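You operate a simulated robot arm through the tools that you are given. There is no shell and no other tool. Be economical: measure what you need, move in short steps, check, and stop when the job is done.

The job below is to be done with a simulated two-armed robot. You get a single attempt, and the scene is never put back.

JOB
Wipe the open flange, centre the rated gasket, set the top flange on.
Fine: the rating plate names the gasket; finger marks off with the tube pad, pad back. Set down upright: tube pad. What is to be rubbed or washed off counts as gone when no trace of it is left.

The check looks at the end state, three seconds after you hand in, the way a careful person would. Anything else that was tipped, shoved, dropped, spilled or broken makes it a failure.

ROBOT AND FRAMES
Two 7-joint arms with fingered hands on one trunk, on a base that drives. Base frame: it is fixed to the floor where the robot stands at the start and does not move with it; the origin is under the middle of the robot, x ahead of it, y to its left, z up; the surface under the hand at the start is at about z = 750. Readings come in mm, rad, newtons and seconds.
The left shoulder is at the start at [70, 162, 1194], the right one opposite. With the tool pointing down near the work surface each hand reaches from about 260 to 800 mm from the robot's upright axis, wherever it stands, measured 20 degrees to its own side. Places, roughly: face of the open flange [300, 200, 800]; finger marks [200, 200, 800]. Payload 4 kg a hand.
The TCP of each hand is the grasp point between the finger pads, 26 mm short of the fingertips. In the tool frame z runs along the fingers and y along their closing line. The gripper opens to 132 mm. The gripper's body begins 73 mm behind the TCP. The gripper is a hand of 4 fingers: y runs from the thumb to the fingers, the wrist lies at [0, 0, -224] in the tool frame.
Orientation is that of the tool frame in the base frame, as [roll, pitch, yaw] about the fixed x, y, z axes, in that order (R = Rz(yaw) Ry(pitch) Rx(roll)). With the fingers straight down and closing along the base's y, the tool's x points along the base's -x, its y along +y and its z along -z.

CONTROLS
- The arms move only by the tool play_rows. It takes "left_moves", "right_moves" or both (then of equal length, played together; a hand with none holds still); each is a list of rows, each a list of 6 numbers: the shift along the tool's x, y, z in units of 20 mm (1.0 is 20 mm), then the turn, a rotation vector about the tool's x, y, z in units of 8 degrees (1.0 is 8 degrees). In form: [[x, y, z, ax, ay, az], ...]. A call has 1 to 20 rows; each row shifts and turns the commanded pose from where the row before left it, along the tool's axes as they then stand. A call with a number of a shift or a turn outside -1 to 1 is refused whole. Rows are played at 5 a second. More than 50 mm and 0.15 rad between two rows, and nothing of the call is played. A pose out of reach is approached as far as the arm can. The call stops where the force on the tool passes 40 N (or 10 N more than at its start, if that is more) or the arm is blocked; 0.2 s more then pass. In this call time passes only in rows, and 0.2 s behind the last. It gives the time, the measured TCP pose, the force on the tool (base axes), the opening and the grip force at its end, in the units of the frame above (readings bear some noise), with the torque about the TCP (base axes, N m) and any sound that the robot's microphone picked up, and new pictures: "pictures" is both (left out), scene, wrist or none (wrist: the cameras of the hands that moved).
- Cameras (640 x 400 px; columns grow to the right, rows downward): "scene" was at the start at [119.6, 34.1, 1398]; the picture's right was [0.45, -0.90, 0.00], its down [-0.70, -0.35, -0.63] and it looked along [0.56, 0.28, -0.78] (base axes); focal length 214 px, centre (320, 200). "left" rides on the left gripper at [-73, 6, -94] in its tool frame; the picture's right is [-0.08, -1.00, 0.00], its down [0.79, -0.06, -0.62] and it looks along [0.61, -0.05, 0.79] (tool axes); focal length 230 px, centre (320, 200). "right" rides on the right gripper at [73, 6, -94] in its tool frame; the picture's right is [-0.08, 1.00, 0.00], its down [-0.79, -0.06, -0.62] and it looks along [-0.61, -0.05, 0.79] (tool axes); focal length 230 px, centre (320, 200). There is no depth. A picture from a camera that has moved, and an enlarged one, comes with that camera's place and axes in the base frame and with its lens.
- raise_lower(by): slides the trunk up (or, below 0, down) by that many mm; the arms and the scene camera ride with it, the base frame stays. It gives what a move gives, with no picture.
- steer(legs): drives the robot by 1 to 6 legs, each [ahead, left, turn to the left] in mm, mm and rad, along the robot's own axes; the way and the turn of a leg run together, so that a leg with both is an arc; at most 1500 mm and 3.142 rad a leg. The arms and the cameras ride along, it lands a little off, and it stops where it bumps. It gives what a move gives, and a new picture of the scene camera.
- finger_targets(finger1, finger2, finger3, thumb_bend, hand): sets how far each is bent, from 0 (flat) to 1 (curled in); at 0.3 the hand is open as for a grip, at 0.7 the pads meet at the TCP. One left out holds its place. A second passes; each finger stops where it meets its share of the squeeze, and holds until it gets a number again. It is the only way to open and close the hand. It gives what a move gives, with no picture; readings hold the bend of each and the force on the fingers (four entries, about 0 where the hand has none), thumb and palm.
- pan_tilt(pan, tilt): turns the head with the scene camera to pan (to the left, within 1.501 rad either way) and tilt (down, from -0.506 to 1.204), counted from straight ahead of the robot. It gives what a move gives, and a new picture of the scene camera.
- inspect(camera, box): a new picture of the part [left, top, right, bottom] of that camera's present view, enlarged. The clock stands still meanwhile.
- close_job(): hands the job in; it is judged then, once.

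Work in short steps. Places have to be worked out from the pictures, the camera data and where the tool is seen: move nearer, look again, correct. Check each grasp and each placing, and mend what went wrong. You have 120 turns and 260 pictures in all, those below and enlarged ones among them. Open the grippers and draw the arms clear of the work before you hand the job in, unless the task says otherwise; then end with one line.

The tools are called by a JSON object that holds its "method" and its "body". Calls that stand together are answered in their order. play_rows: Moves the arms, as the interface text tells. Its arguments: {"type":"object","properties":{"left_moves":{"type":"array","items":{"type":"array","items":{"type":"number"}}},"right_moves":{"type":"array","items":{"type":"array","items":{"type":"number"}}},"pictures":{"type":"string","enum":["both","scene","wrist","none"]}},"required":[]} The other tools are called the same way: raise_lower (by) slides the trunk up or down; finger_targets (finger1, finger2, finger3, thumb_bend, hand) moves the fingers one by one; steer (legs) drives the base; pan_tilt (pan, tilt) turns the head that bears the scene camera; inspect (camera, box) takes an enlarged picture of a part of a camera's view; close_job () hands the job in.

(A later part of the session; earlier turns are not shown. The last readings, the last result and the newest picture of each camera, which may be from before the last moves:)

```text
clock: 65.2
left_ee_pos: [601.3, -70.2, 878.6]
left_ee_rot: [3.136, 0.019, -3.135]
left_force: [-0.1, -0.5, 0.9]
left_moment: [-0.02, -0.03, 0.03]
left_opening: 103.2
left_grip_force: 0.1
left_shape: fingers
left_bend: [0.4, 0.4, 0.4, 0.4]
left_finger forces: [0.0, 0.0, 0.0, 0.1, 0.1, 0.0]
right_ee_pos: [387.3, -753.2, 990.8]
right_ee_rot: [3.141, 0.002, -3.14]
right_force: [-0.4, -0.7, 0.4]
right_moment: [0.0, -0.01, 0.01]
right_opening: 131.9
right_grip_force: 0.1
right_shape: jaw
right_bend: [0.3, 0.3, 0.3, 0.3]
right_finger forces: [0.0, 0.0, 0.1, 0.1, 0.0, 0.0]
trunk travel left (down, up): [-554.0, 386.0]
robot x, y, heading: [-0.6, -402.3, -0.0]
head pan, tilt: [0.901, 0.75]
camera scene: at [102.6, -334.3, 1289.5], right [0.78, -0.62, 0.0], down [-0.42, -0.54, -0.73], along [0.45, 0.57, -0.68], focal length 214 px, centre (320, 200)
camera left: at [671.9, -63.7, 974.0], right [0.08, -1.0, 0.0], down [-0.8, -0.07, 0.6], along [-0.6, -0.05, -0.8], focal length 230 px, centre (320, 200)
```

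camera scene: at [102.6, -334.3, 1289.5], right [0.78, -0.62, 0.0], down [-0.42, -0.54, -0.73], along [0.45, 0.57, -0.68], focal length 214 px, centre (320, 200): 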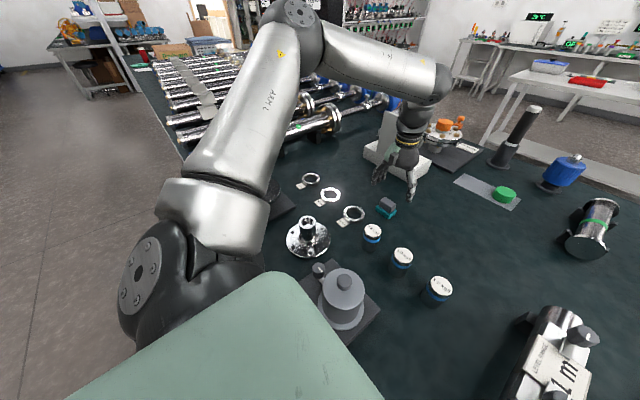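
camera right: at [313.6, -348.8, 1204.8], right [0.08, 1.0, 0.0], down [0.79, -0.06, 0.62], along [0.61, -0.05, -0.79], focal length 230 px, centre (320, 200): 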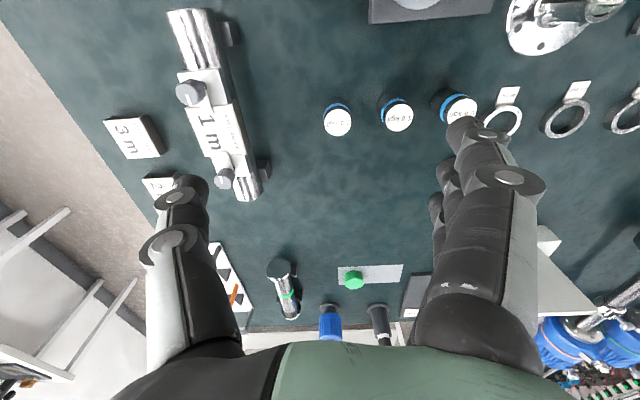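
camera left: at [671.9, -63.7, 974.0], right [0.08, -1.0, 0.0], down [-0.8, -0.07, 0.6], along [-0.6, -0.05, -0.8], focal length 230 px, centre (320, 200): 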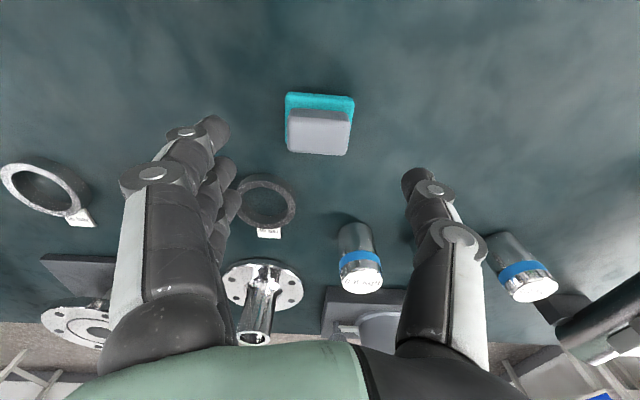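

The pad is back, upright. Now I move over the 40 bar gasket at ≈[501,-14].

{"method": "play_rows", "body": {"left_moves": [[1, 0.56, -0.2, 0, 0, 0], [1, 0.56, -0.2, 0, 0, 0], [1, 0.56, 0, 0, 0, 0], [1, 0.56, 0, 0, 0, 0], [1, 0.56, 0, 0, 0, 0]], "pictures": "wrist"}}

{"method": "inspect", "body": {"camera": "left", "box": [200, 60, 440, 240]}}

{"method": "inspect", "body": {"camera": "scene", "box": [310, 180, 410, 260]}}

```text
clock: 66.4
left_ee_pos: [500.1, -14.5, 885.1]
left_ee_rot: [3.136, 0.017, -3.136]
left_force: [0.2, -0.5, 0.1]
left_moment: [0.0, -0.02, -0.04]
left_opening: 103.1
left_grip_force: 0.0
left_shape: fingers
left_bend: [0.4, 0.4, 0.4, 0.4]
left_finger forces: [0.0, 0.1, 0.1, 0.0, 0.0, 0.0]
right_ee_pos: [387.5, -753.5, 991.2]
right_ee_rot: [-3.14, 0.002, -3.137]
right_force: [0.2, -0.2, -0.4]
right_moment: [-0.02, -0.01, 0.01]
right_opening: 132.1
right_grip_force: 0.1
right_shape: jaw
right_bend: [0.3, 0.3, 0.3, 0.3]
right_finger forces: [0.1, 0.1, 0.0, 0.0, 0.0, 0.0]
trunk travel left (down, up): [-554.0, 386.0]
robot x, y, heading: [0.1, -395.9, -0.001]
head pan, tilt: [0.901, 0.75]
camera left: at [570.9, -7.5, 980.2], right [0.08, -1.0, 0.0], down [-0.8, -0.07, 0.6], along [-0.6, -0.05, -0.8], focal length 230 px, centre (320, 200)
```

left: 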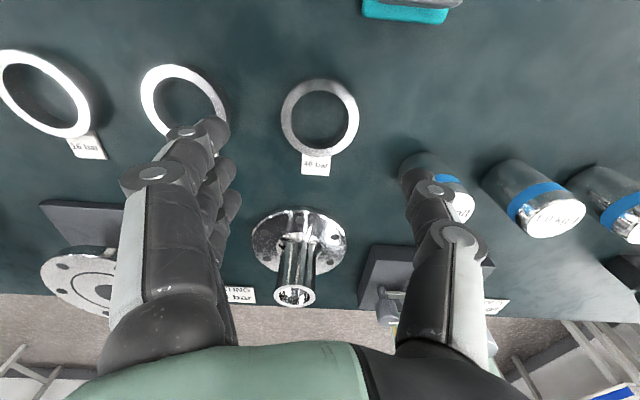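

```text
2.22 times, centred on (320, 150) of left
camera zoom: at [570.9, -7.5, 980.2], right [0.08, -1.0, 0.0], down [-0.8, -0.07, 0.6], along [-0.6, -0.05, -0.8], focal length 511 px, centre (320, 311)
```

zoom: 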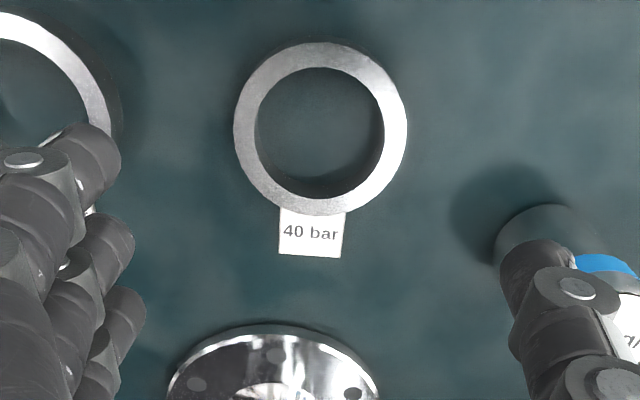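

```text
5.00 times, centred on (360, 220) of scene
camera zoom: at [102.2, -333.6, 1289.5], right [0.78, -0.62, 0.0], down [-0.42, -0.54, -0.73], along [0.45, 0.57, -0.68], focal length 1072 px, centre (120, 100)
```

zoom: 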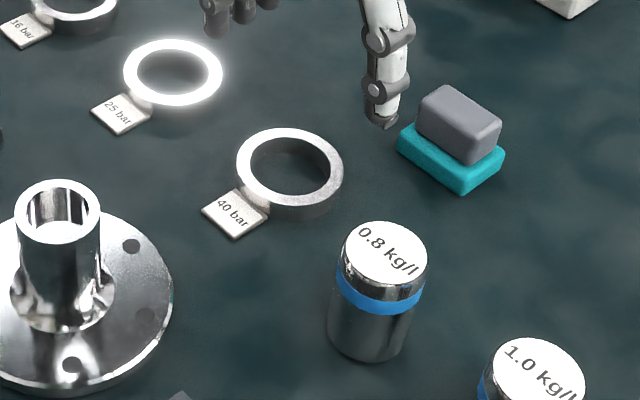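

The ring is ≈72 mm outer diameter, ~12 mm thick, centre ≈[504,-13]. I descend to TCP z≈783 around it.

{"method": "play_rows", "body": {"left_moves": [[-0.2, 0.08, 1, 0, 0, 0], [0, 0, 1, 0, 0, 0], [0, 0, 1, 0, 0, 0], [0, 0, 1, 0, 0, 0], [0, 0, 0.5, 0, 0, 0], [0, 0, 0.3, 0, 0, 0]], "pictures": "wrist"}}

{"method": "inspect", "body": {"camera": "scene", "box": [310, 180, 410, 260]}}

```text
clock: 67.8
left_ee_pos: [506.6, -13.5, 788.8]
left_ee_rot: [3.137, 0.019, -3.137]
left_force: [0.1, -1.0, -0.6]
left_moment: [0.02, -0.01, -0.02]
left_opening: 103.0
left_grip_force: 0.1
left_shape: fingers
left_bend: [0.4, 0.4, 0.4, 0.4]
left_finger forces: [0.0, 0.0, 0.1, 0.0, 0.1, 0.0]
right_ee_pos: [387.5, -752.4, 989.9]
right_ee_rot: [-3.14, 0.001, -3.138]
right_force: [-0.2, 0.7, -0.7]
right_moment: [-0.04, 0.02, 0.01]
right_opening: 131.8
right_grip_force: 0.1
right_shape: jaw
right_bend: [0.3, 0.3, 0.3, 0.3]
right_finger forces: [0.1, 0.0, 0.0, 0.0, 0.0, 0.0]
trunk travel left (down, up): [-554.0, 386.0]
robot x, y, heading: [-2.2, -395.8, -0.001]
head pan, tilt: [0.901, 0.75]
camera left: at [578.1, -5.6, 884.0], right [0.08, -1.0, 0.0], down [-0.8, -0.07, 0.6], along [-0.6, -0.05, -0.8], focal length 230 px, centre (320, 200)
```

left: 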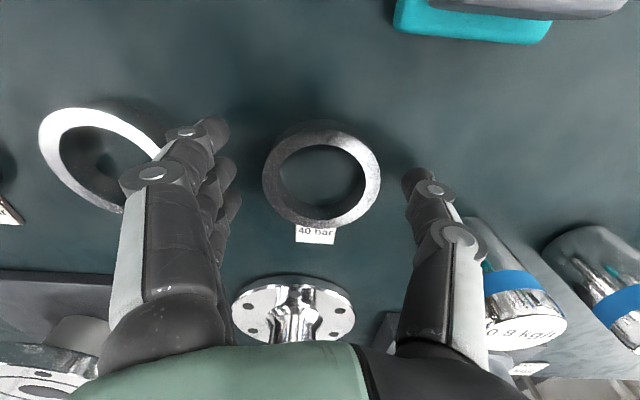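

```text
5.00 times, centred on (360, 220) of scene
camera zoom: at [103.3, -333.9, 1289.4], right [0.78, -0.62, 0.0], down [-0.42, -0.54, -0.73], along [0.45, 0.57, -0.68], focal length 1072 px, centre (120, 100)
```

zoom: 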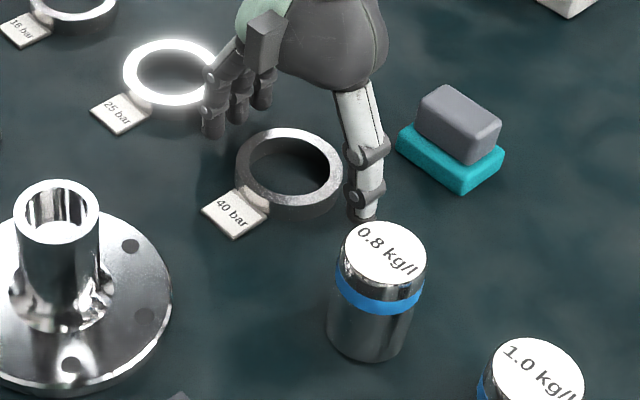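

Fine-adjust 3 mm back and 6 mm down, then close on the ring.

{"method": "play_rows", "body": {"left_moves": [[0.15, 0, 0.3, 0, 0, 0]], "pictures": "none"}}

{"method": "finger_targets", "body": {"hand": "left", "finger1": 0.56, "finger2": 0.56, "finger3": 0.56, "thumb_bend": 0.56}}

{"method": "inspect", "body": {"camera": "left", "box": [140, 80, 500, 310]}}

{"method": "inspect", "body": {"camera": "scene", "box": [310, 180, 410, 260]}}

```text
clock: 68.2
left_ee_pos: [503.7, -12.5, 783.2]
left_ee_rot: [3.137, 0.017, -3.136]
left_force: [0.2, 0.1, 0.2]
left_moment: [0.01, 0.02, -0.01]
left_opening: 103.0
left_grip_force: 0.1
left_shape: fingers
left_bend: [0.4, 0.4, 0.4, 0.4]
left_finger forces: [0.1, 0.0, 0.1, 0.0, 0.0, 0.1]
right_ee_pos: [387.6, -753.0, 992.3]
right_ee_rot: [3.141, 0.001, -3.139]
right_force: [0.9, 0.4, 0.1]
right_moment: [0.01, -0.02, -0.07]
right_opening: 131.9
right_grip_force: 0.0
right_shape: jaw
right_bend: [0.3, 0.3, 0.3, 0.3]
right_finger forces: [0.1, 0.1, 0.1, 0.0, 0.0, 0.0]
trunk travel left (down, up): [-554.0, 386.0]
robot x, y, heading: [4.3, -398.2, 0.003]
head pan, tilt: [0.901, 0.75]
```

```text
clock: 69.2
left_ee_pos: [504.0, -11.5, 782.9]
left_ee_rot: [3.136, 0.02, -3.137]
left_force: [1.6, 0.5, 4.7]
left_moment: [0.19, 0.07, -0.07]
left_opening: 63.5
left_grip_force: 9.0
left_shape: fingers
left_bend: [0.55, 0.5, 0.53, 0.53]
left_finger forces: [0.8, 4.8, 6.3, 0.0, 7.0, 0.0]
right_ee_pos: [387.1, -753.2, 991.1]
right_ee_rot: [3.141, 0.002, -3.138]
right_force: [0.9, -0.9, -0.5]
right_moment: [0.01, -0.03, -0.01]
right_opening: 132.0
right_grip_force: 0.1
right_shape: jaw
right_bend: [0.3, 0.3, 0.3, 0.3]
right_finger forces: [0.0, 0.0, 0.0, 0.0, 0.0, 0.0]
trunk travel left (down, up): [-554.0, 386.0]
robot x, y, heading: [-1.5, -401.0, 0.002]
head pan, tilt: [0.901, 0.75]
```

```text
1.74 times, centred on (320, 195) of left
camera zoom: at [575.0, -5.7, 878.5], right [0.08, -1.0, -0.01], down [-0.8, -0.07, 0.6], along [-0.6, -0.05, -0.8], focal length 400 px, centre (320, 209)
```

zoom: 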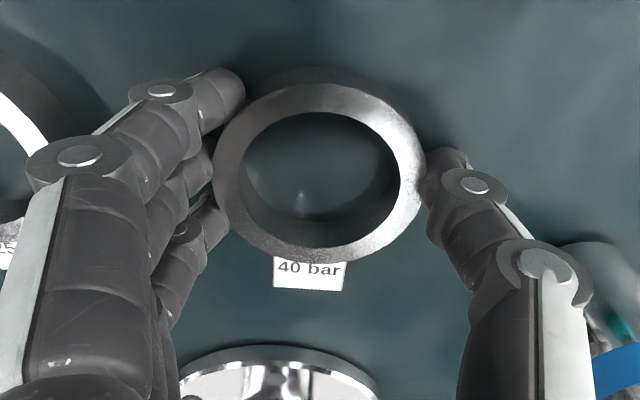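

```text
5.00 times, centred on (360, 220) of scene
camera zoom: at [102.7, -334.2, 1289.5], right [0.78, -0.62, 0.0], down [-0.42, -0.54, -0.73], along [0.45, 0.57, -0.68], focal length 1072 px, centre (120, 100)
```

zoom: 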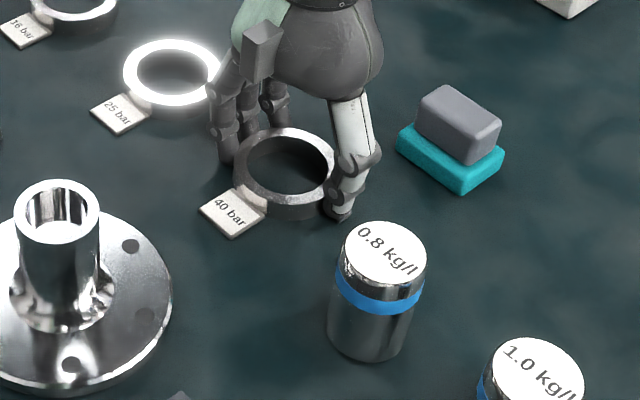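

Ring engaged lightly; squeeze a bit more and lift 40 mm to check.

{"method": "finger_targets", "body": {"hand": "left", "finger1": 0.62, "finger2": 0.62, "finger3": 0.62, "thumb_bend": 0.62}}

{"method": "play_rows", "body": {"left_moves": [[0, 0, -0.5, 0, 0, 0], [0, 0, -0.5, 0, 0, 0], [0, 0, -0.5, 0, 0, 0], [0, 0, -0.5, 0, 0, 0]], "pictures": "wrist"}}

{"method": "inspect", "body": {"camera": "scene", "box": [310, 160, 410, 240]}}

```text
clock: 70.2
left_ee_pos: [502.6, -11.7, 782.5]
left_ee_rot: [3.134, 0.018, -3.136]
left_force: [1.1, 3.2, 4.9]
left_moment: [0.35, 0.15, -0.15]
left_opening: 61.1
left_grip_force: 17.5
left_shape: fingers
left_bend: [0.56, 0.5, 0.54, 0.55]
left_finger forces: [4.4, 7.1, 9.5, 0.1, 13.8, 0.0]
right_ee_pos: [386.2, -753.2, 992.0]
right_ee_rot: [-3.141, 0.001, -3.139]
right_force: [0.4, 0.2, 0.8]
right_moment: [0.02, -0.01, 0.01]
right_opening: 131.9
right_grip_force: 0.2
right_shape: jaw
right_bend: [0.3, 0.3, 0.3, 0.3]
right_finger forces: [0.0, 0.0, 0.0, 0.0, 0.1, 0.0]
trunk travel left (down, up): [-554.0, 386.0]
robot x, y, heading: [0.8, -399.4, 0.002]
head pan, tilt: [0.901, 0.75]
```

```text
clock: 71.2
left_ee_pos: [502.8, -12.2, 822.1]
left_ee_rot: [3.136, 0.018, -3.136]
left_force: [-0.1, 1.0, -1.4]
left_moment: [-0.02, -0.04, 0.03]
left_opening: 61.3
left_grip_force: 15.4
left_shape: fingers
left_bend: [0.56, 0.51, 0.54, 0.55]
left_finger forces: [3.8, 6.4, 5.8, 0.0, 15.3, 0.0]
right_ee_pos: [387.4, -753.7, 990.4]
right_ee_rot: [-3.142, 0.0, -3.138]
right_force: [0.4, 0.2, 0.0]
right_moment: [-0.02, -0.03, 0.05]
right_opening: 132.0
right_grip_force: 0.0
right_shape: jaw
right_bend: [0.3, 0.3, 0.3, 0.3]
right_finger forces: [0.0, 0.0, 0.0, 0.1, 0.0, 0.0]
trunk travel left (down, up): [-554.0, 386.0]
robot x, y, heading: [1.3, -397.6, 0.005]
head pan, tilt: [0.901, 0.75]
camera left: at [573.9, -6.0, 917.9], right [0.08, -1.0, 0.0], down [-0.8, -0.07, 0.6], along [-0.6, -0.05, -0.8], focal length 230 px, centre (320, 200)
```

left: 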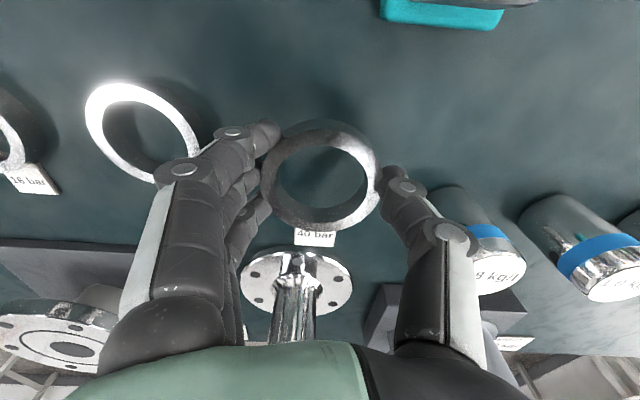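

```text
5.00 times, centred on (360, 200) of scene
camera zoom: at [102.8, -334.2, 1289.5], right [0.78, -0.62, 0.0], down [-0.42, -0.54, -0.73], along [0.45, 0.57, -0.68], focal length 1072 px, centre (120, 200)
```

zoom: 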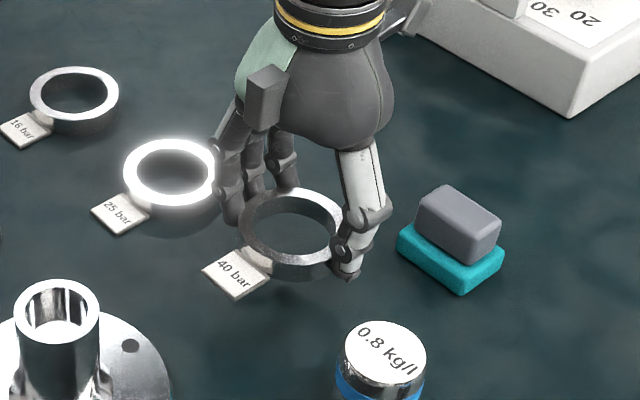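

Held level, ring centred on the TCP. I lift and carry it over the flange.

{"method": "play_rows", "body": {"left_moves": [[0, 0, -1, 0, 0, 0], [0, 0, -1, 0, 0, 0], [0, 0, -1, 0, 0, 0], [0, 0, -1, 0, 0, 0], [0.858, 0.927, 0, 0, 0, 0], [0.858, 0.927, 0, 0, 0, 0], [0.858, 0.927, 0, 0, 0, 0], [0.858, 0.927, 0, 0, 0, 0], [0.858, 0.927, 0, 0, 0, 0], [0.858, 0.927, 0, 0, 0, 0], [0.858, 0.927, 0, 0, 0, 0], [0.858, 0.927, 0, 0, 0, 0], [0.858, 0.927, 0, 0, 0, 0], [0.858, 0.927, 0, 0, 0, 0], [0.858, 0.927, 0, 0, 0, 0]], "pictures": "wrist"}}

{"method": "inspect", "body": {"camera": "left", "box": [180, 80, 420, 280]}}

{"method": "inspect", "body": {"camera": "scene", "box": [210, 140, 310, 220]}}

```text
clock: 74.4
left_ee_pos: [311.5, 190.1, 899.1]
left_ee_rot: [3.135, 0.015, -3.137]
left_force: [-0.1, 0.6, -1.3]
left_moment: [-0.01, -0.02, 0.03]
left_opening: 61.0
left_grip_force: 15.5
left_shape: fingers
left_bend: [0.56, 0.51, 0.54, 0.55]
left_finger forces: [3.7, 6.5, 6.0, 0.0, 15.0, 0.1]
right_ee_pos: [386.4, -752.0, 991.5]
right_ee_rot: [-3.139, 0.002, -3.138]
right_force: [0.0, -0.3, -0.8]
right_moment: [0.0, 0.0, 0.0]
right_opening: 131.7
right_grip_force: 0.1
right_shape: jaw
right_bend: [0.3, 0.3, 0.3, 0.3]
right_finger forces: [0.0, 0.0, 0.0, 0.0, 0.1, 0.0]
trunk travel left (down, up): [-554.0, 386.0]
robot x, y, heading: [2.0, -402.6, 0.005]
head pan, tilt: [0.901, 0.75]
camera left: at [382.3, 196.5, 995.7], right [0.08, -1.0, 0.0], down [-0.8, -0.07, 0.6], along [-0.6, -0.05, -0.8], focal length 230 px, centre (320, 200)
```

left: 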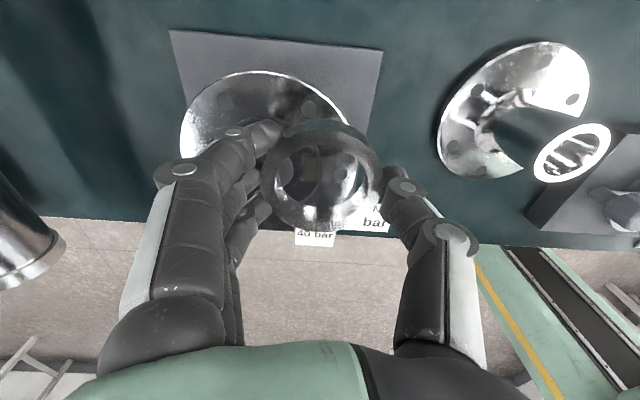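

```text
2.00 times, centred on (300, 180) of left
camera zoom: at [382.3, 196.5, 995.7], right [0.08, -1.0, 0.0], down [-0.8, -0.07, 0.6], along [-0.6, -0.05, -0.8], focal length 460 px, centre (360, 240)
```

zoom: 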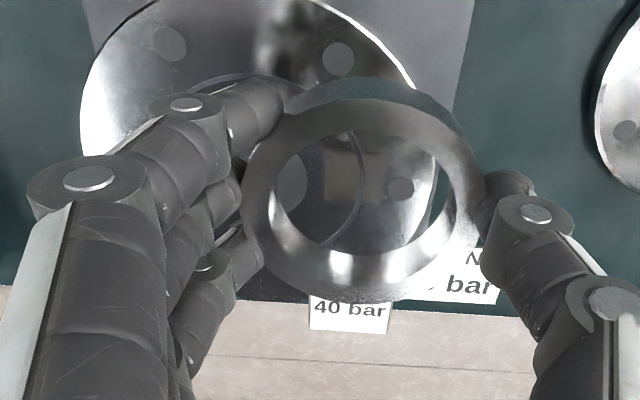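

```text
5.00 times, centred on (260, 180) of scene
camera zoom: at [102.4, -333.5, 1289.5], right [0.78, -0.62, 0.0], down [-0.42, -0.54, -0.73], along [0.45, 0.57, -0.68], focal length 1072 px, centre (620, 300)
```

zoom: 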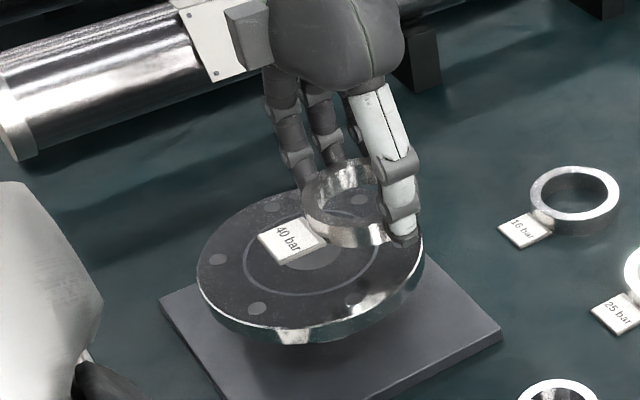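

From the bolt holes I get the flange centre at [280, 231.5], face z≈819. I move there and hover about 15 mm above.

{"method": "play_rows", "body": {"left_moves": [[0.8, 1, 0, 0, 0, 0], [0.775, 1, 0.5, 0, 0, 0], [0, 0.07, 0.6, 0, 0, 0], [0, 0, 0.5, 0, 0, 0]], "pictures": "wrist"}}

{"method": "inspect", "body": {"camera": "left", "box": [180, 40, 460, 260]}}

{"method": "inspect", "body": {"camera": "scene", "box": [210, 140, 310, 220]}}

```text
clock: 75.4
left_ee_pos: [279.5, 231.8, 868.7]
left_ee_rot: [3.137, 0.016, -3.136]
left_force: [0.3, 0.8, -1.3]
left_moment: [0.04, -0.02, -0.02]
left_opening: 60.9
left_grip_force: 15.6
left_shape: fingers
left_bend: [0.56, 0.51, 0.54, 0.55]
left_finger forces: [3.8, 6.4, 6.0, 0.0, 15.2, 0.0]
right_ee_pos: [387.8, -753.0, 993.3]
right_ee_rot: [-3.141, -0.001, -3.137]
right_force: [-0.5, -0.9, -0.4]
right_moment: [-0.02, -0.05, 0.0]
right_opening: 132.0
right_grip_force: 0.0
right_shape: jaw
right_bend: [0.3, 0.3, 0.3, 0.3]
right_finger forces: [0.0, 0.1, 0.0, 0.1, 0.0, 0.0]
trunk travel left (down, up): [-554.0, 386.0]
robot x, y, heading: [-2.5, -398.1, -0.002]
head pan, tilt: [0.901, 0.75]
camera left: at [351.4, 238.4, 963.6], right [0.08, -1.0, 0.0], down [-0.8, -0.07, 0.6], along [-0.6, -0.05, -0.8], focal length 230 px, centre (320, 200)
```

left: 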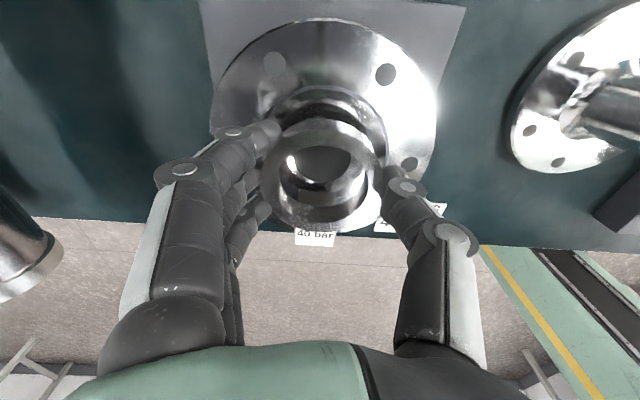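

```text
1.82 times, centred on (320, 150) of left
camera zoom: at [351.4, 238.4, 963.6], right [0.08, -1.0, 0.0], down [-0.8, -0.07, 0.6], along [-0.6, -0.05, -0.8], focal length 418 px, centre (320, 291)
```

zoom: 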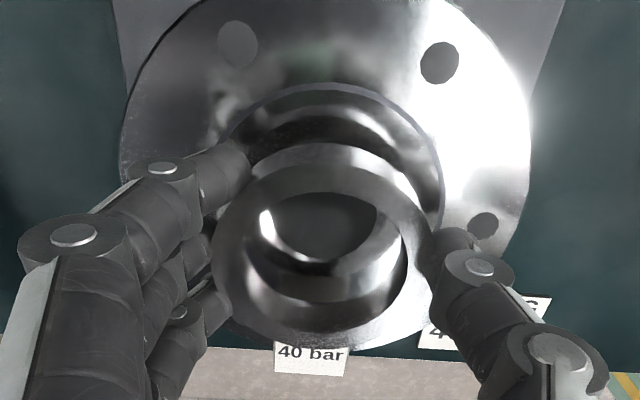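

```text
5.00 times, centred on (260, 180) of scene
camera zoom: at [102.9, -333.4, 1289.4], right [0.78, -0.62, 0.0], down [-0.42, -0.54, -0.73], along [0.45, 0.57, -0.68], focal length 1072 px, centre (620, 300)
```

zoom: 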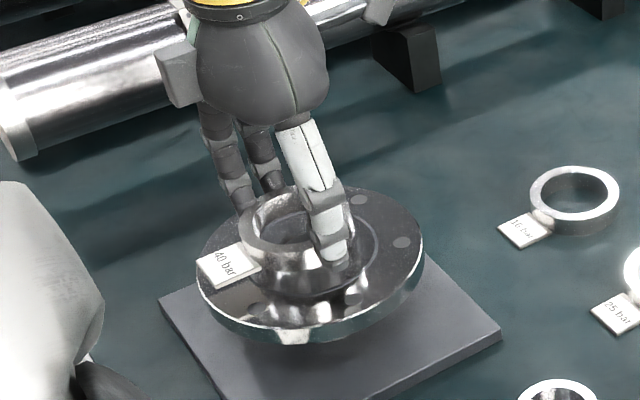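

Centre confirmed at [279.8,231.2]; the ring sits ~3 mm toward −x of the TCP, so I shift +3 mm and lower gently.

{"method": "play_rows", "body": {"left_moves": [[-0.15, 0, 0.3, 0, 0, 0], [0, 0, 0.3, 0, 0, 0]], "pictures": "none"}}

{"method": "play_rows", "body": {"left_moves": [[0, 0, 0.15, 0, 0, 0]], "pictures": "none"}}

{"method": "play_rows", "body": {"left_moves": [[0, 0, 0.1, 0, 0, 0]], "pictures": "none"}}

{"method": "inspect", "body": {"camera": "scene", "box": [210, 140, 310, 220]}}

{"method": "inspect", "body": {"camera": "left", "box": [180, 40, 460, 260]}}

```text
clock: 76.0
left_ee_pos: [283.1, 231.3, 857.4]
left_ee_rot: [3.136, 0.017, -3.137]
left_force: [0.9, -0.1, -1.3]
left_moment: [-0.03, -0.01, 0.0]
left_opening: 61.1
left_grip_force: 15.4
left_shape: fingers
left_bend: [0.56, 0.51, 0.54, 0.55]
left_finger forces: [3.8, 6.6, 6.0, 0.0, 15.2, 0.0]
right_ee_pos: [386.9, -752.5, 990.6]
right_ee_rot: [-3.14, 0.0, -3.136]
right_force: [0.3, -0.1, 0.1]
right_moment: [0.02, -0.01, -0.01]
right_opening: 131.9
right_grip_force: 0.0
right_shape: jaw
right_bend: [0.3, 0.3, 0.3, 0.3]
right_finger forces: [0.0, 0.0, 0.0, 0.0, 0.0, 0.0]
trunk travel left (down, up): [-554.0, 386.0]
robot x, y, heading: [2.7, -397.1, 0.003]
head pan, tilt: [0.901, 0.75]
```

```text
clock: 76.4
left_ee_pos: [283.1, 232.2, 854.5]
left_ee_rot: [3.136, 0.018, -3.137]
left_force: [0.8, 0.7, -1.0]
left_moment: [0.03, -0.02, -0.01]
left_opening: 61.1
left_grip_force: 15.7
left_shape: fingers
left_bend: [0.56, 0.51, 0.54, 0.55]
left_finger forces: [3.8, 6.6, 5.9, 0.1, 15.2, 0.0]
right_ee_pos: [387.8, -752.4, 990.5]
right_ee_rot: [-3.139, 0.0, -3.138]
right_force: [0.4, 0.4, -0.1]
right_moment: [0.02, 0.03, -0.01]
right_opening: 132.1
right_grip_force: 0.1
right_shape: jaw
right_bend: [0.3, 0.3, 0.3, 0.3]
right_finger forces: [0.0, 0.1, 0.0, 0.0, 0.0, 0.0]
trunk travel left (down, up): [-554.0, 386.0]
robot x, y, heading: [-3.1, -398.4, -0.001]
head pan, tilt: [0.901, 0.75]
```

```text
clock: 76.8
left_ee_pos: [283.7, 232.1, 852.9]
left_ee_rot: [3.133, 0.019, -3.137]
left_force: [0.8, 1.2, 6.9]
left_moment: [0.32, 0.21, -0.02]
left_opening: 61.0
left_grip_force: 19.7
left_shape: fingers
left_bend: [0.57, 0.51, 0.55, 0.55]
left_finger forces: [3.7, 6.6, 13.7, 0.0, 15.4, 0.1]
right_ee_pos: [388.3, -753.8, 991.7]
right_ee_rot: [3.141, -0.001, -3.136]
right_force: [-0.3, -0.5, 0.9]
right_moment: [0.02, -0.03, 0.01]
right_opening: 132.0
right_grip_force: 0.0
right_shape: jaw
right_bend: [0.3, 0.3, 0.3, 0.3]
right_finger forces: [0.1, 0.1, 0.1, 0.0, 0.0, 0.0]
trunk travel left (down, up): [-554.0, 386.0]
robot x, y, heading: [1.4, -397.4, -0.002]
head pan, tilt: [0.901, 0.75]
```

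```text
5.00 times, centred on (260, 180) of scene
camera zoom: at [102.7, -334.8, 1289.7], right [0.78, -0.62, 0.0], down [-0.42, -0.53, -0.73], along [0.45, 0.57, -0.68], focal length 1072 px, centre (620, 300)
```

zoom: 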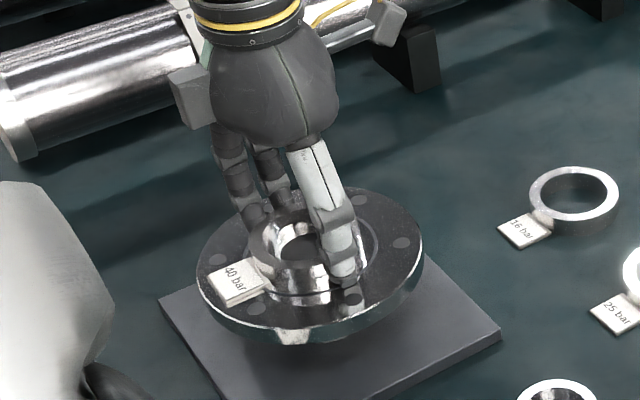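

```text
1.82 times, centred on (320, 150) of left
camera zoom: at [354.7, 238.2, 948.2], right [0.08, -1.0, -0.01], down [-0.8, -0.07, 0.6], along [-0.6, -0.04, -0.8], focal length 418 px, centre (320, 291)
```

zoom: 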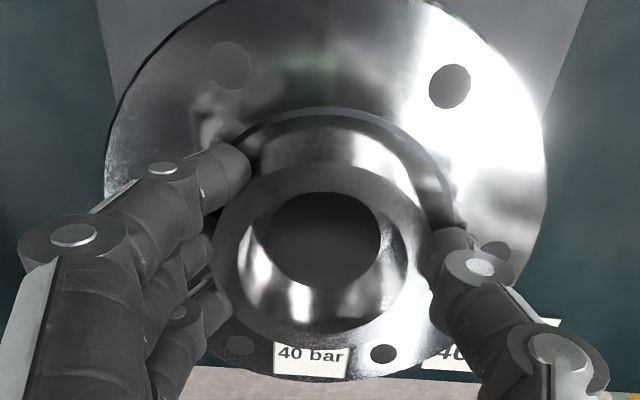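

Ring is down (7 N). Release and raise to check centring.

{"method": "finger_targets", "body": {"hand": "left", "finger1": 0.42, "finger2": 0.42, "finger3": 0.42, "thumb_bend": 0.42}}

{"method": "play_rows", "body": {"left_moves": [[0, 0, -1, 0, 0, 0], [0, 0, -1, 0, 0, 0], [0, 0, -1, 0, 0, 0], [-1, 0, 0, 0, 0, 0]], "pictures": "none"}}

{"method": "inspect", "body": {"camera": "scene", "box": [220, 160, 300, 220]}}

{"method": "inspect", "body": {"camera": "left", "box": [180, 60, 460, 260]}}

```text
clock: 77.8
left_ee_pos: [283.8, 232.6, 850.7]
left_ee_rot: [3.137, 0.017, -3.136]
left_force: [0.1, 0.1, 0.9]
left_moment: [-0.01, 0.04, -0.03]
left_opening: 97.0
left_grip_force: 0.7
left_shape: fingers
left_bend: [0.42, 0.42, 0.42, 0.42]
left_finger forces: [0.0, 0.1, 0.4, 0.0, 0.9, 0.1]
right_ee_pos: [387.6, -753.1, 992.2]
right_ee_rot: [3.141, 0.001, -3.138]
right_force: [-0.1, -0.2, -1.0]
right_moment: [0.01, -0.05, 0.0]
right_opening: 131.9
right_grip_force: 0.1
right_shape: jaw
right_bend: [0.3, 0.3, 0.3, 0.3]
right_finger forces: [0.0, 0.0, 0.1, 0.0, 0.1, 0.0]
trunk travel left (down, up): [-554.0, 386.0]
robot x, y, heading: [0.7, -398.7, 0.003]
head pan, tilt: [0.901, 0.75]
```

```text
clock: 78.8
left_ee_pos: [304.3, 231.6, 910.3]
left_ee_rot: [3.135, 0.016, -3.136]
left_force: [-0.1, -0.1, -0.3]
left_moment: [0.0, 0.03, 0.0]
left_opening: 97.1
left_grip_force: 0.1
left_shape: fingers
left_bend: [0.42, 0.42, 0.42, 0.42]
left_finger forces: [0.0, 0.0, 0.1, 0.0, 0.0, 0.0]
right_ee_pos: [388.7, -751.8, 990.6]
right_ee_rot: [-3.139, 0.0, -3.138]
right_force: [-0.2, -0.6, -0.6]
right_moment: [0.0, 0.03, 0.02]
right_opening: 131.6
right_grip_force: 0.1
right_shape: jaw
right_bend: [0.3, 0.3, 0.3, 0.3]
right_finger forces: [0.1, 0.0, 0.0, 0.0, 0.1, 0.1]
trunk travel left (down, up): [-554.0, 386.0]
robot x, y, heading: [-1.9, -403.0, 0.005]
head pan, tilt: [0.901, 0.75]
```

```text
6.67 times, centred on (260, 190) of scene
camera zoom: at [104.5, -333.5, 1289.3], right [0.78, -0.62, 0.0], down [-0.42, -0.54, -0.73], along [0.45, 0.57, -0.68], focal length 1430 px, centre (720, 267)
```

zoom: 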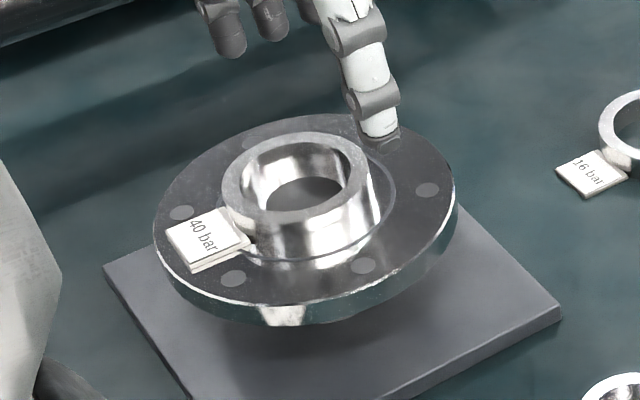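

```text
2.00 times, centred on (320, 160) of left
camera zoom: at [375.2, 237.7, 1006.0], right [0.08, -1.0, 0.0], down [-0.79, -0.07, 0.6], along [-0.6, -0.05, -0.8], focal length 460 px, centre (320, 280)
```

zoom: 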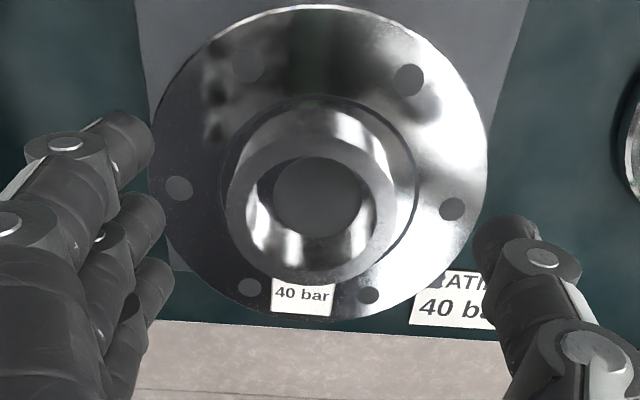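

The gasket is on. I zoom more closely to measure its centring against the engraved circle.

{"method": "inspect", "body": {"camera": "left", "box": [270, 95, 400, 215]}}

{"method": "inspect", "body": {"camera": "scene", "box": [235, 168, 290, 208]}}

```text
3.33 times, centred on (335, 155) of left
camera zoom: at [375.2, 237.7, 1006.0], right [0.08, -1.0, 0.0], down [-0.79, -0.07, 0.6], along [-0.6, -0.05, -0.8], focal length 767 px, centre (270, 350)
```

zoom: 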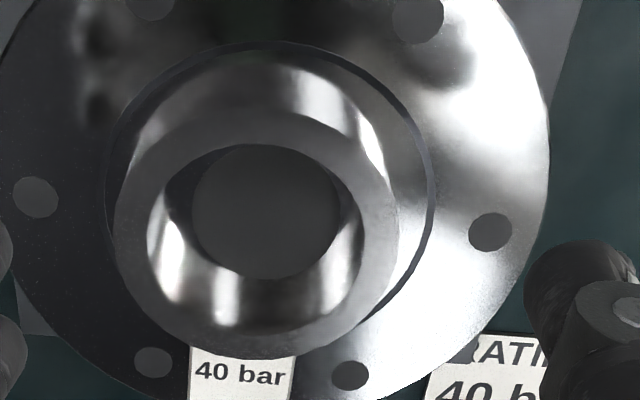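

```text
10.00 times, centred on (262, 188) of scene
camera zoom: at [104.5, -333.5, 1289.3], right [0.78, -0.62, 0.0], down [-0.42, -0.54, -0.73], along [0.45, 0.57, -0.68], focal length 2145 px, centre (895, 320)
```

zoom: 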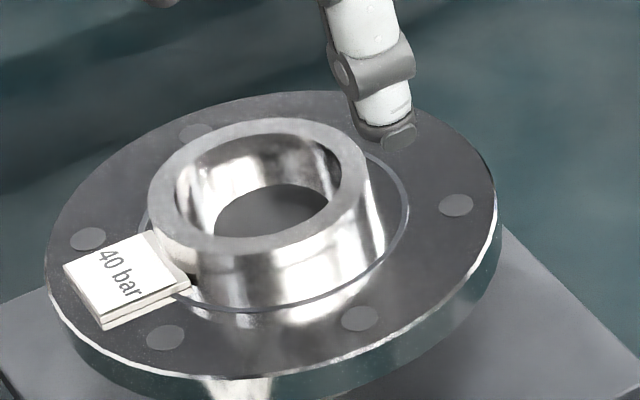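

The ring is off by roughly (−2, +3) mm from the flange centre. I regrip it at the same pose and shift it by that.

{"method": "play_rows", "body": {"left_moves": [[0.52, 0.02, 0.5, 0, 0, 0], [0.51, 0.02, 0.8, 0, 0, 0], [0, 0, 0.8, 0, 0, 0], [0, 0, 0.75, 0, 0, 0]], "pictures": "none"}}

{"method": "finger_targets", "body": {"hand": "left", "finger1": 0.62, "finger2": 0.62, "finger3": 0.62, "thumb_bend": 0.62}}

{"method": "play_rows", "body": {"left_moves": [[0, 0, -0.3, 0, 0, 0]], "pictures": "wrist"}}

```text
clock: 79.8
left_ee_pos: [283.2, 232.1, 855.0]
left_ee_rot: [3.136, 0.018, -3.136]
left_force: [0.2, -0.1, 0.2]
left_moment: [0.0, 0.01, 0.02]
left_opening: 97.1
left_grip_force: 0.0
left_shape: fingers
left_bend: [0.42, 0.42, 0.42, 0.42]
left_finger forces: [0.0, 0.0, 0.1, 0.0, 0.0, 0.0]
right_ee_pos: [387.6, -751.4, 991.4]
right_ee_rot: [-3.14, 0.001, -3.139]
right_force: [0.0, 0.8, 0.3]
right_moment: [-0.02, -0.01, 0.0]
right_opening: 131.9
right_grip_force: 0.0
right_shape: jaw
right_bend: [0.3, 0.3, 0.3, 0.3]
right_finger forces: [0.1, 0.1, 0.1, 0.0, 0.1, 0.1]
trunk travel left (down, up): [-554.0, 386.0]
robot x, y, heading: [-0.3, -397.8, 0.004]
head pan, tilt: [0.901, 0.75]
```

```text
clock: 80.8
left_ee_pos: [283.4, 230.7, 853.5]
left_ee_rot: [3.137, 0.018, -3.136]
left_force: [-0.1, 0.4, -0.1]
left_moment: [-0.03, -0.03, 0.0]
left_opening: 60.8
left_grip_force: 16.0
left_shape: fingers
left_bend: [0.57, 0.51, 0.54, 0.55]
left_finger forces: [3.6, 6.7, 5.6, 0.1, 15.3, 0.0]
right_ee_pos: [385.8, -751.2, 990.8]
right_ee_rot: [-3.14, 0.0, -3.138]
right_force: [0.6, -1.1, -0.1]
right_moment: [0.01, 0.01, -0.02]
right_opening: 131.6
right_grip_force: 0.1
right_shape: jaw
right_bend: [0.3, 0.3, 0.3, 0.3]
right_finger forces: [0.0, 0.1, 0.0, 0.1, 0.0, 0.0]
trunk travel left (down, up): [-554.0, 386.0]
robot x, y, heading: [-3.1, -398.6, 0.004]
head pan, tilt: [0.901, 0.75]
```

```text
clock: 81.2
left_ee_pos: [283.1, 231.4, 860.9]
left_ee_rot: [3.137, 0.017, -3.137]
left_force: [-1.0, -0.1, -1.3]
left_moment: [0.01, -0.02, -0.02]
left_opening: 61.2
left_grip_force: 16.0
left_shape: fingers
left_bend: [0.57, 0.51, 0.54, 0.55]
left_finger forces: [3.6, 6.8, 5.6, 0.1, 15.3, 0.1]
right_ee_pos: [386.3, -753.5, 991.0]
right_ee_rot: [-3.141, 0.0, -3.137]
right_force: [0.8, 1.2, 0.0]
right_moment: [-0.01, 0.01, 0.02]
right_opening: 131.6
right_grip_force: 0.0
right_shape: jaw
right_bend: [0.3, 0.3, 0.3, 0.3]
right_finger forces: [0.0, 0.0, 0.1, 0.1, 0.0, 0.0]
trunk travel left (down, up): [-554.0, 386.0]
robot x, y, heading: [-1.6, -399.6, -0.0]
head pan, tilt: [0.901, 0.75]
camera left: at [354.2, 238.4, 955.6], right [0.08, -1.0, 0.0], down [-0.8, -0.07, 0.6], along [-0.6, -0.05, -0.8], focal length 230 px, centre (320, 200)
```

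left: 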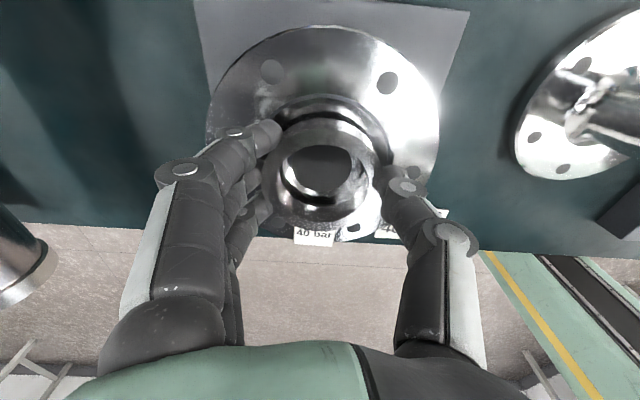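

Shift (+2, −3) mm and set down again.

{"method": "play_rows", "body": {"left_moves": [[-0.1, -0.14, 0, 0, 0, 0], [0, 0, 0.25, 0, 0, 0], [0, 0, 0.15, 0, 0, 0]], "pictures": "none"}}

{"method": "play_rows", "body": {"left_moves": [[0, 0, 0.07, 0, 0, 0]], "pictures": "none"}}

```text
clock: 82.0
left_ee_pos: [284.5, 228.1, 853.0]
left_ee_rot: [3.133, 0.019, -3.136]
left_force: [0.3, 1.5, 3.5]
left_moment: [-0.1, 0.08, 0.0]
left_opening: 60.9
left_grip_force: 16.5
left_shape: fingers
left_bend: [0.57, 0.51, 0.55, 0.55]
left_finger forces: [4.0, 7.1, 6.2, 0.0, 15.4, 0.0]
right_ee_pos: [387.0, -753.1, 991.5]
right_ee_rot: [-3.141, 0.002, -3.139]
right_force: [0.6, 0.0, 0.8]
right_moment: [0.0, 0.02, 0.01]
right_opening: 131.8
right_grip_force: 0.1
right_shape: jaw
right_bend: [0.3, 0.3, 0.3, 0.3]
right_finger forces: [0.1, 0.0, 0.0, 0.0, 0.0, 0.0]
trunk travel left (down, up): [-554.0, 386.0]
robot x, y, heading: [3.0, -401.0, -0.002]
head pan, tilt: [0.901, 0.75]
```

```text
clock: 82.4
left_ee_pos: [285.5, 228.5, 852.5]
left_ee_rot: [3.132, 0.02, -3.138]
left_force: [-0.1, 1.8, 13.7]
left_moment: [0.09, 0.12, 0.0]
left_opening: 60.8
left_grip_force: 19.0
left_shape: fingers
left_bend: [0.57, 0.51, 0.55, 0.55]
left_finger forces: [4.3, 7.6, 10.8, 0.0, 15.6, 0.1]
right_ee_pos: [387.2, -753.4, 991.1]
right_ee_rot: [3.141, 0.001, -3.138]
right_force: [-0.1, 0.2, -0.3]
right_moment: [0.01, 0.01, -0.01]
right_opening: 131.8
right_grip_force: 0.1
right_shape: jaw
right_bend: [0.3, 0.3, 0.3, 0.3]
right_finger forces: [0.0, 0.0, 0.0, 0.1, 0.0, 0.0]
trunk travel left (down, up): [-554.0, 386.0]
robot x, y, heading: [-1.2, -397.3, -0.001]
head pan, tilt: [0.901, 0.75]
```

Contact. Release, raise, and recheck the centring.

{"method": "finger_targets", "body": {"hand": "left", "finger1": 0.4, "finger2": 0.4, "finger3": 0.4, "thumb_bend": 0.4}}

{"method": "play_rows", "body": {"left_moves": [[0, 0, -1, 0, 0, 0], [0, 0, -1, 0, 0, 0], [0, 0, -1, 0, 0, 0], [0, 0, -1, 0, 0, 0]], "pictures": "none"}}

{"method": "inspect", "body": {"camera": "left", "box": [240, 60, 400, 220]}}

{"method": "inspect", "body": {"camera": "scene", "box": [235, 168, 290, 208]}}

```text
clock: 83.4
left_ee_pos: [285.5, 228.5, 850.1]
left_ee_rot: [3.136, 0.018, -3.136]
left_force: [-0.1, -0.3, 1.0]
left_moment: [-0.01, -0.01, 0.01]
left_opening: 103.9
left_grip_force: 0.1
left_shape: fingers
left_bend: [0.4, 0.4, 0.4, 0.4]
left_finger forces: [0.1, 0.0, 0.1, 0.1, 0.3, 0.0]
right_ee_pos: [387.5, -752.6, 990.6]
right_ee_rot: [-3.141, 0.0, -3.138]
right_force: [0.5, 0.3, -0.1]
right_moment: [0.01, -0.02, -0.05]
right_opening: 132.1
right_grip_force: 0.1
right_shape: jaw
right_bend: [0.3, 0.3, 0.3, 0.3]
right_finger forces: [0.0, 0.0, 0.1, 0.1, 0.1, 0.0]
trunk travel left (down, up): [-554.0, 386.0]
robot x, y, heading: [-0.8, -399.5, 0.002]
head pan, tilt: [0.901, 0.75]
```

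```text
clock: 84.4
left_ee_pos: [282.1, 228.2, 931.4]
left_ee_rot: [3.137, 0.017, -3.137]
left_force: [-0.3, -0.6, -0.8]
left_moment: [-0.01, 0.02, 0.03]
left_opening: 103.5
left_grip_force: 0.1
left_shape: fingers
left_bend: [0.4, 0.4, 0.4, 0.4]
left_finger forces: [0.0, 0.0, 0.0, 0.0, 0.0, 0.0]
right_ee_pos: [386.9, -753.5, 991.6]
right_ee_rot: [-3.141, 0.001, -3.137]
right_force: [-0.4, -0.3, -0.5]
right_moment: [-0.02, 0.01, 0.0]
right_opening: 131.6
right_grip_force: 0.1
right_shape: jaw
right_bend: [0.3, 0.3, 0.3, 0.3]
right_finger forces: [0.0, 0.0, 0.0, 0.0, 0.0, 0.0]
trunk travel left (down, up): [-554.0, 386.0]
robot x, y, heading: [1.0, -400.1, 0.002]
head pan, tilt: [0.901, 0.75]
```

```text
2.50 times, centred on (320, 140) of left
camera zoom: at [354.0, 235.3, 1026.5], right [0.08, -1.0, 0.0], down [-0.8, -0.07, 0.6], along [-0.6, -0.05, -0.8], focal length 575 px, centre (320, 350)
```

zoom: 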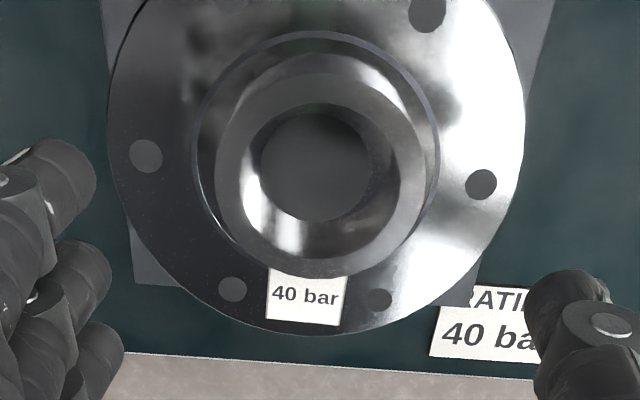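

```text
10.00 times, centred on (262, 188) of scene
camera zoom: at [102.4, -334.2, 1289.5], right [0.78, -0.62, 0.0], down [-0.42, -0.54, -0.73], along [0.45, 0.57, -0.68], focal length 2145 px, centre (895, 320)
```

zoom: 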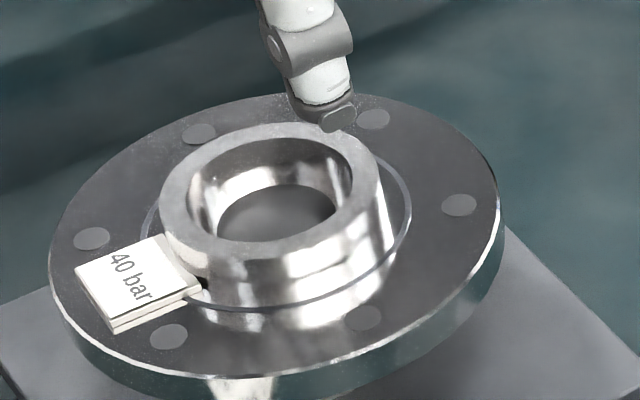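

Gasket centred within ~1 mm and face clean. Now move over the top flange near [315,0], staying high.

{"method": "play_rows", "body": {"left_moves": [[-0.2, -0.95, 0, 0, 0, 0], [-0.2, -0.95, 0, 0, 0, 0], [-0.2, -0.95, 0, 0, 0, 0], [-0.2, -0.95, 0, 0, 0, 0], [-0.2, -0.95, 0, 0, 0, 0], [-0.2, -0.95, 0, 0, 0, 0], [-0.2, -0.95, 0, 0, 0, 0], [-0.2, -0.95, 0, 0, 0, 0], [-0.2, -0.95, 0, 0, 0, 0], [-0.2, -0.95, 0, 0, 0, 0], [-0.2, -0.95, 0, 0, 0, 0], [-0.2, -0.95, 0, 0, 0, 0]], "pictures": "both"}}

{"method": "inspect", "body": {"camera": "scene", "box": [260, 200, 360, 280]}}

{"method": "inspect", "body": {"camera": "left", "box": [200, 60, 440, 240]}}

```text
clock: 87.0
left_ee_pos: [332.1, 0.7, 932.0]
left_ee_rot: [3.135, 0.018, -3.134]
left_force: [0.5, -0.5, 0.1]
left_moment: [0.0, 0.04, 0.03]
left_opening: 103.8
left_grip_force: 0.0
left_shape: fingers
left_bend: [0.4, 0.4, 0.4, 0.4]
left_finger forces: [0.0, 0.0, 0.0, 0.0, 0.0, 0.0]
right_ee_pos: [387.2, -753.8, 991.2]
right_ee_rot: [3.142, -0.002, -3.138]
right_force: [0.4, -1.0, -0.1]
right_moment: [-0.03, 0.01, -0.02]
right_opening: 131.6
right_grip_force: 0.1
right_shape: jaw
right_bend: [0.3, 0.3, 0.3, 0.3]
right_finger forces: [0.0, 0.0, 0.0, 0.1, 0.0, 0.0]
trunk travel left (down, up): [-554.0, 386.0]
robot x, y, heading: [1.0, -399.0, 0.0]
head pan, tilt: [0.901, 0.75]
camera scene: at [103.3, -334.3, 1289.4], right [0.78, -0.62, 0.0], down [-0.42, -0.54, -0.73], along [0.45, 0.57, -0.68], focal length 214 px, centre (320, 200)
camera left: at [404.4, 7.8, 1026.2], right [0.08, -1.0, -0.01], down [-0.8, -0.07, 0.6], along [-0.6, -0.05, -0.8], focal length 230 px, centre (320, 200)
```

scene: 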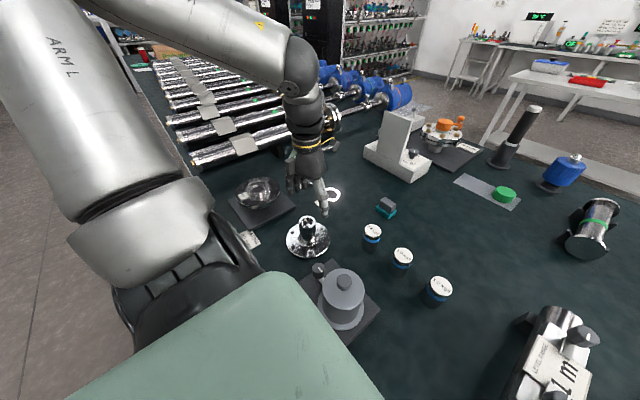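
left: 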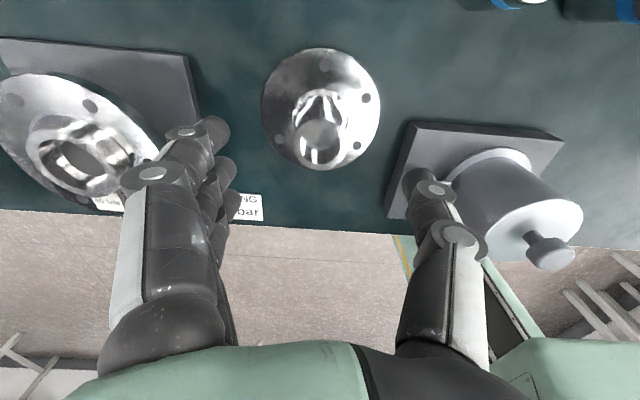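

```text
5.00 times, centred on (310, 240) of scene
camera zoom: at [103.3, -334.3, 1289.4], right [0.78, -0.62, 0.0], down [-0.42, -0.54, -0.73], along [0.45, 0.57, -0.68], focal length 1072 px, centre (370, 0)
```

zoom: 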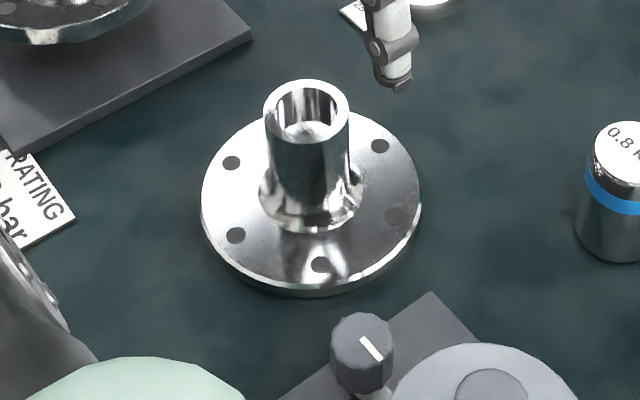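

```text
2.22 times, centred on (320, 150) of left
camera zoom: at [404.4, 7.8, 1026.2], right [0.08, -1.0, -0.01], down [-0.8, -0.07, 0.6], along [-0.6, -0.05, -0.8], focal length 511 px, centre (320, 311)
```

zoom: 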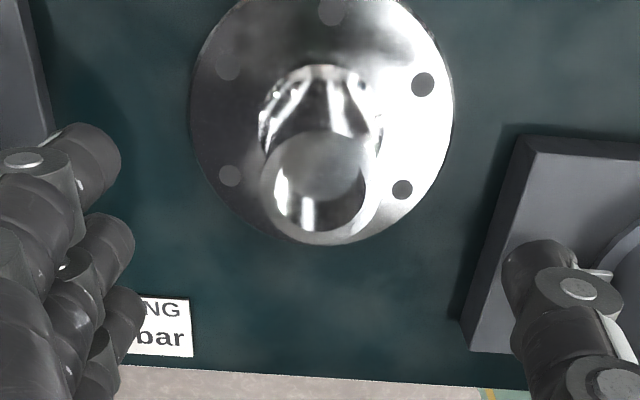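

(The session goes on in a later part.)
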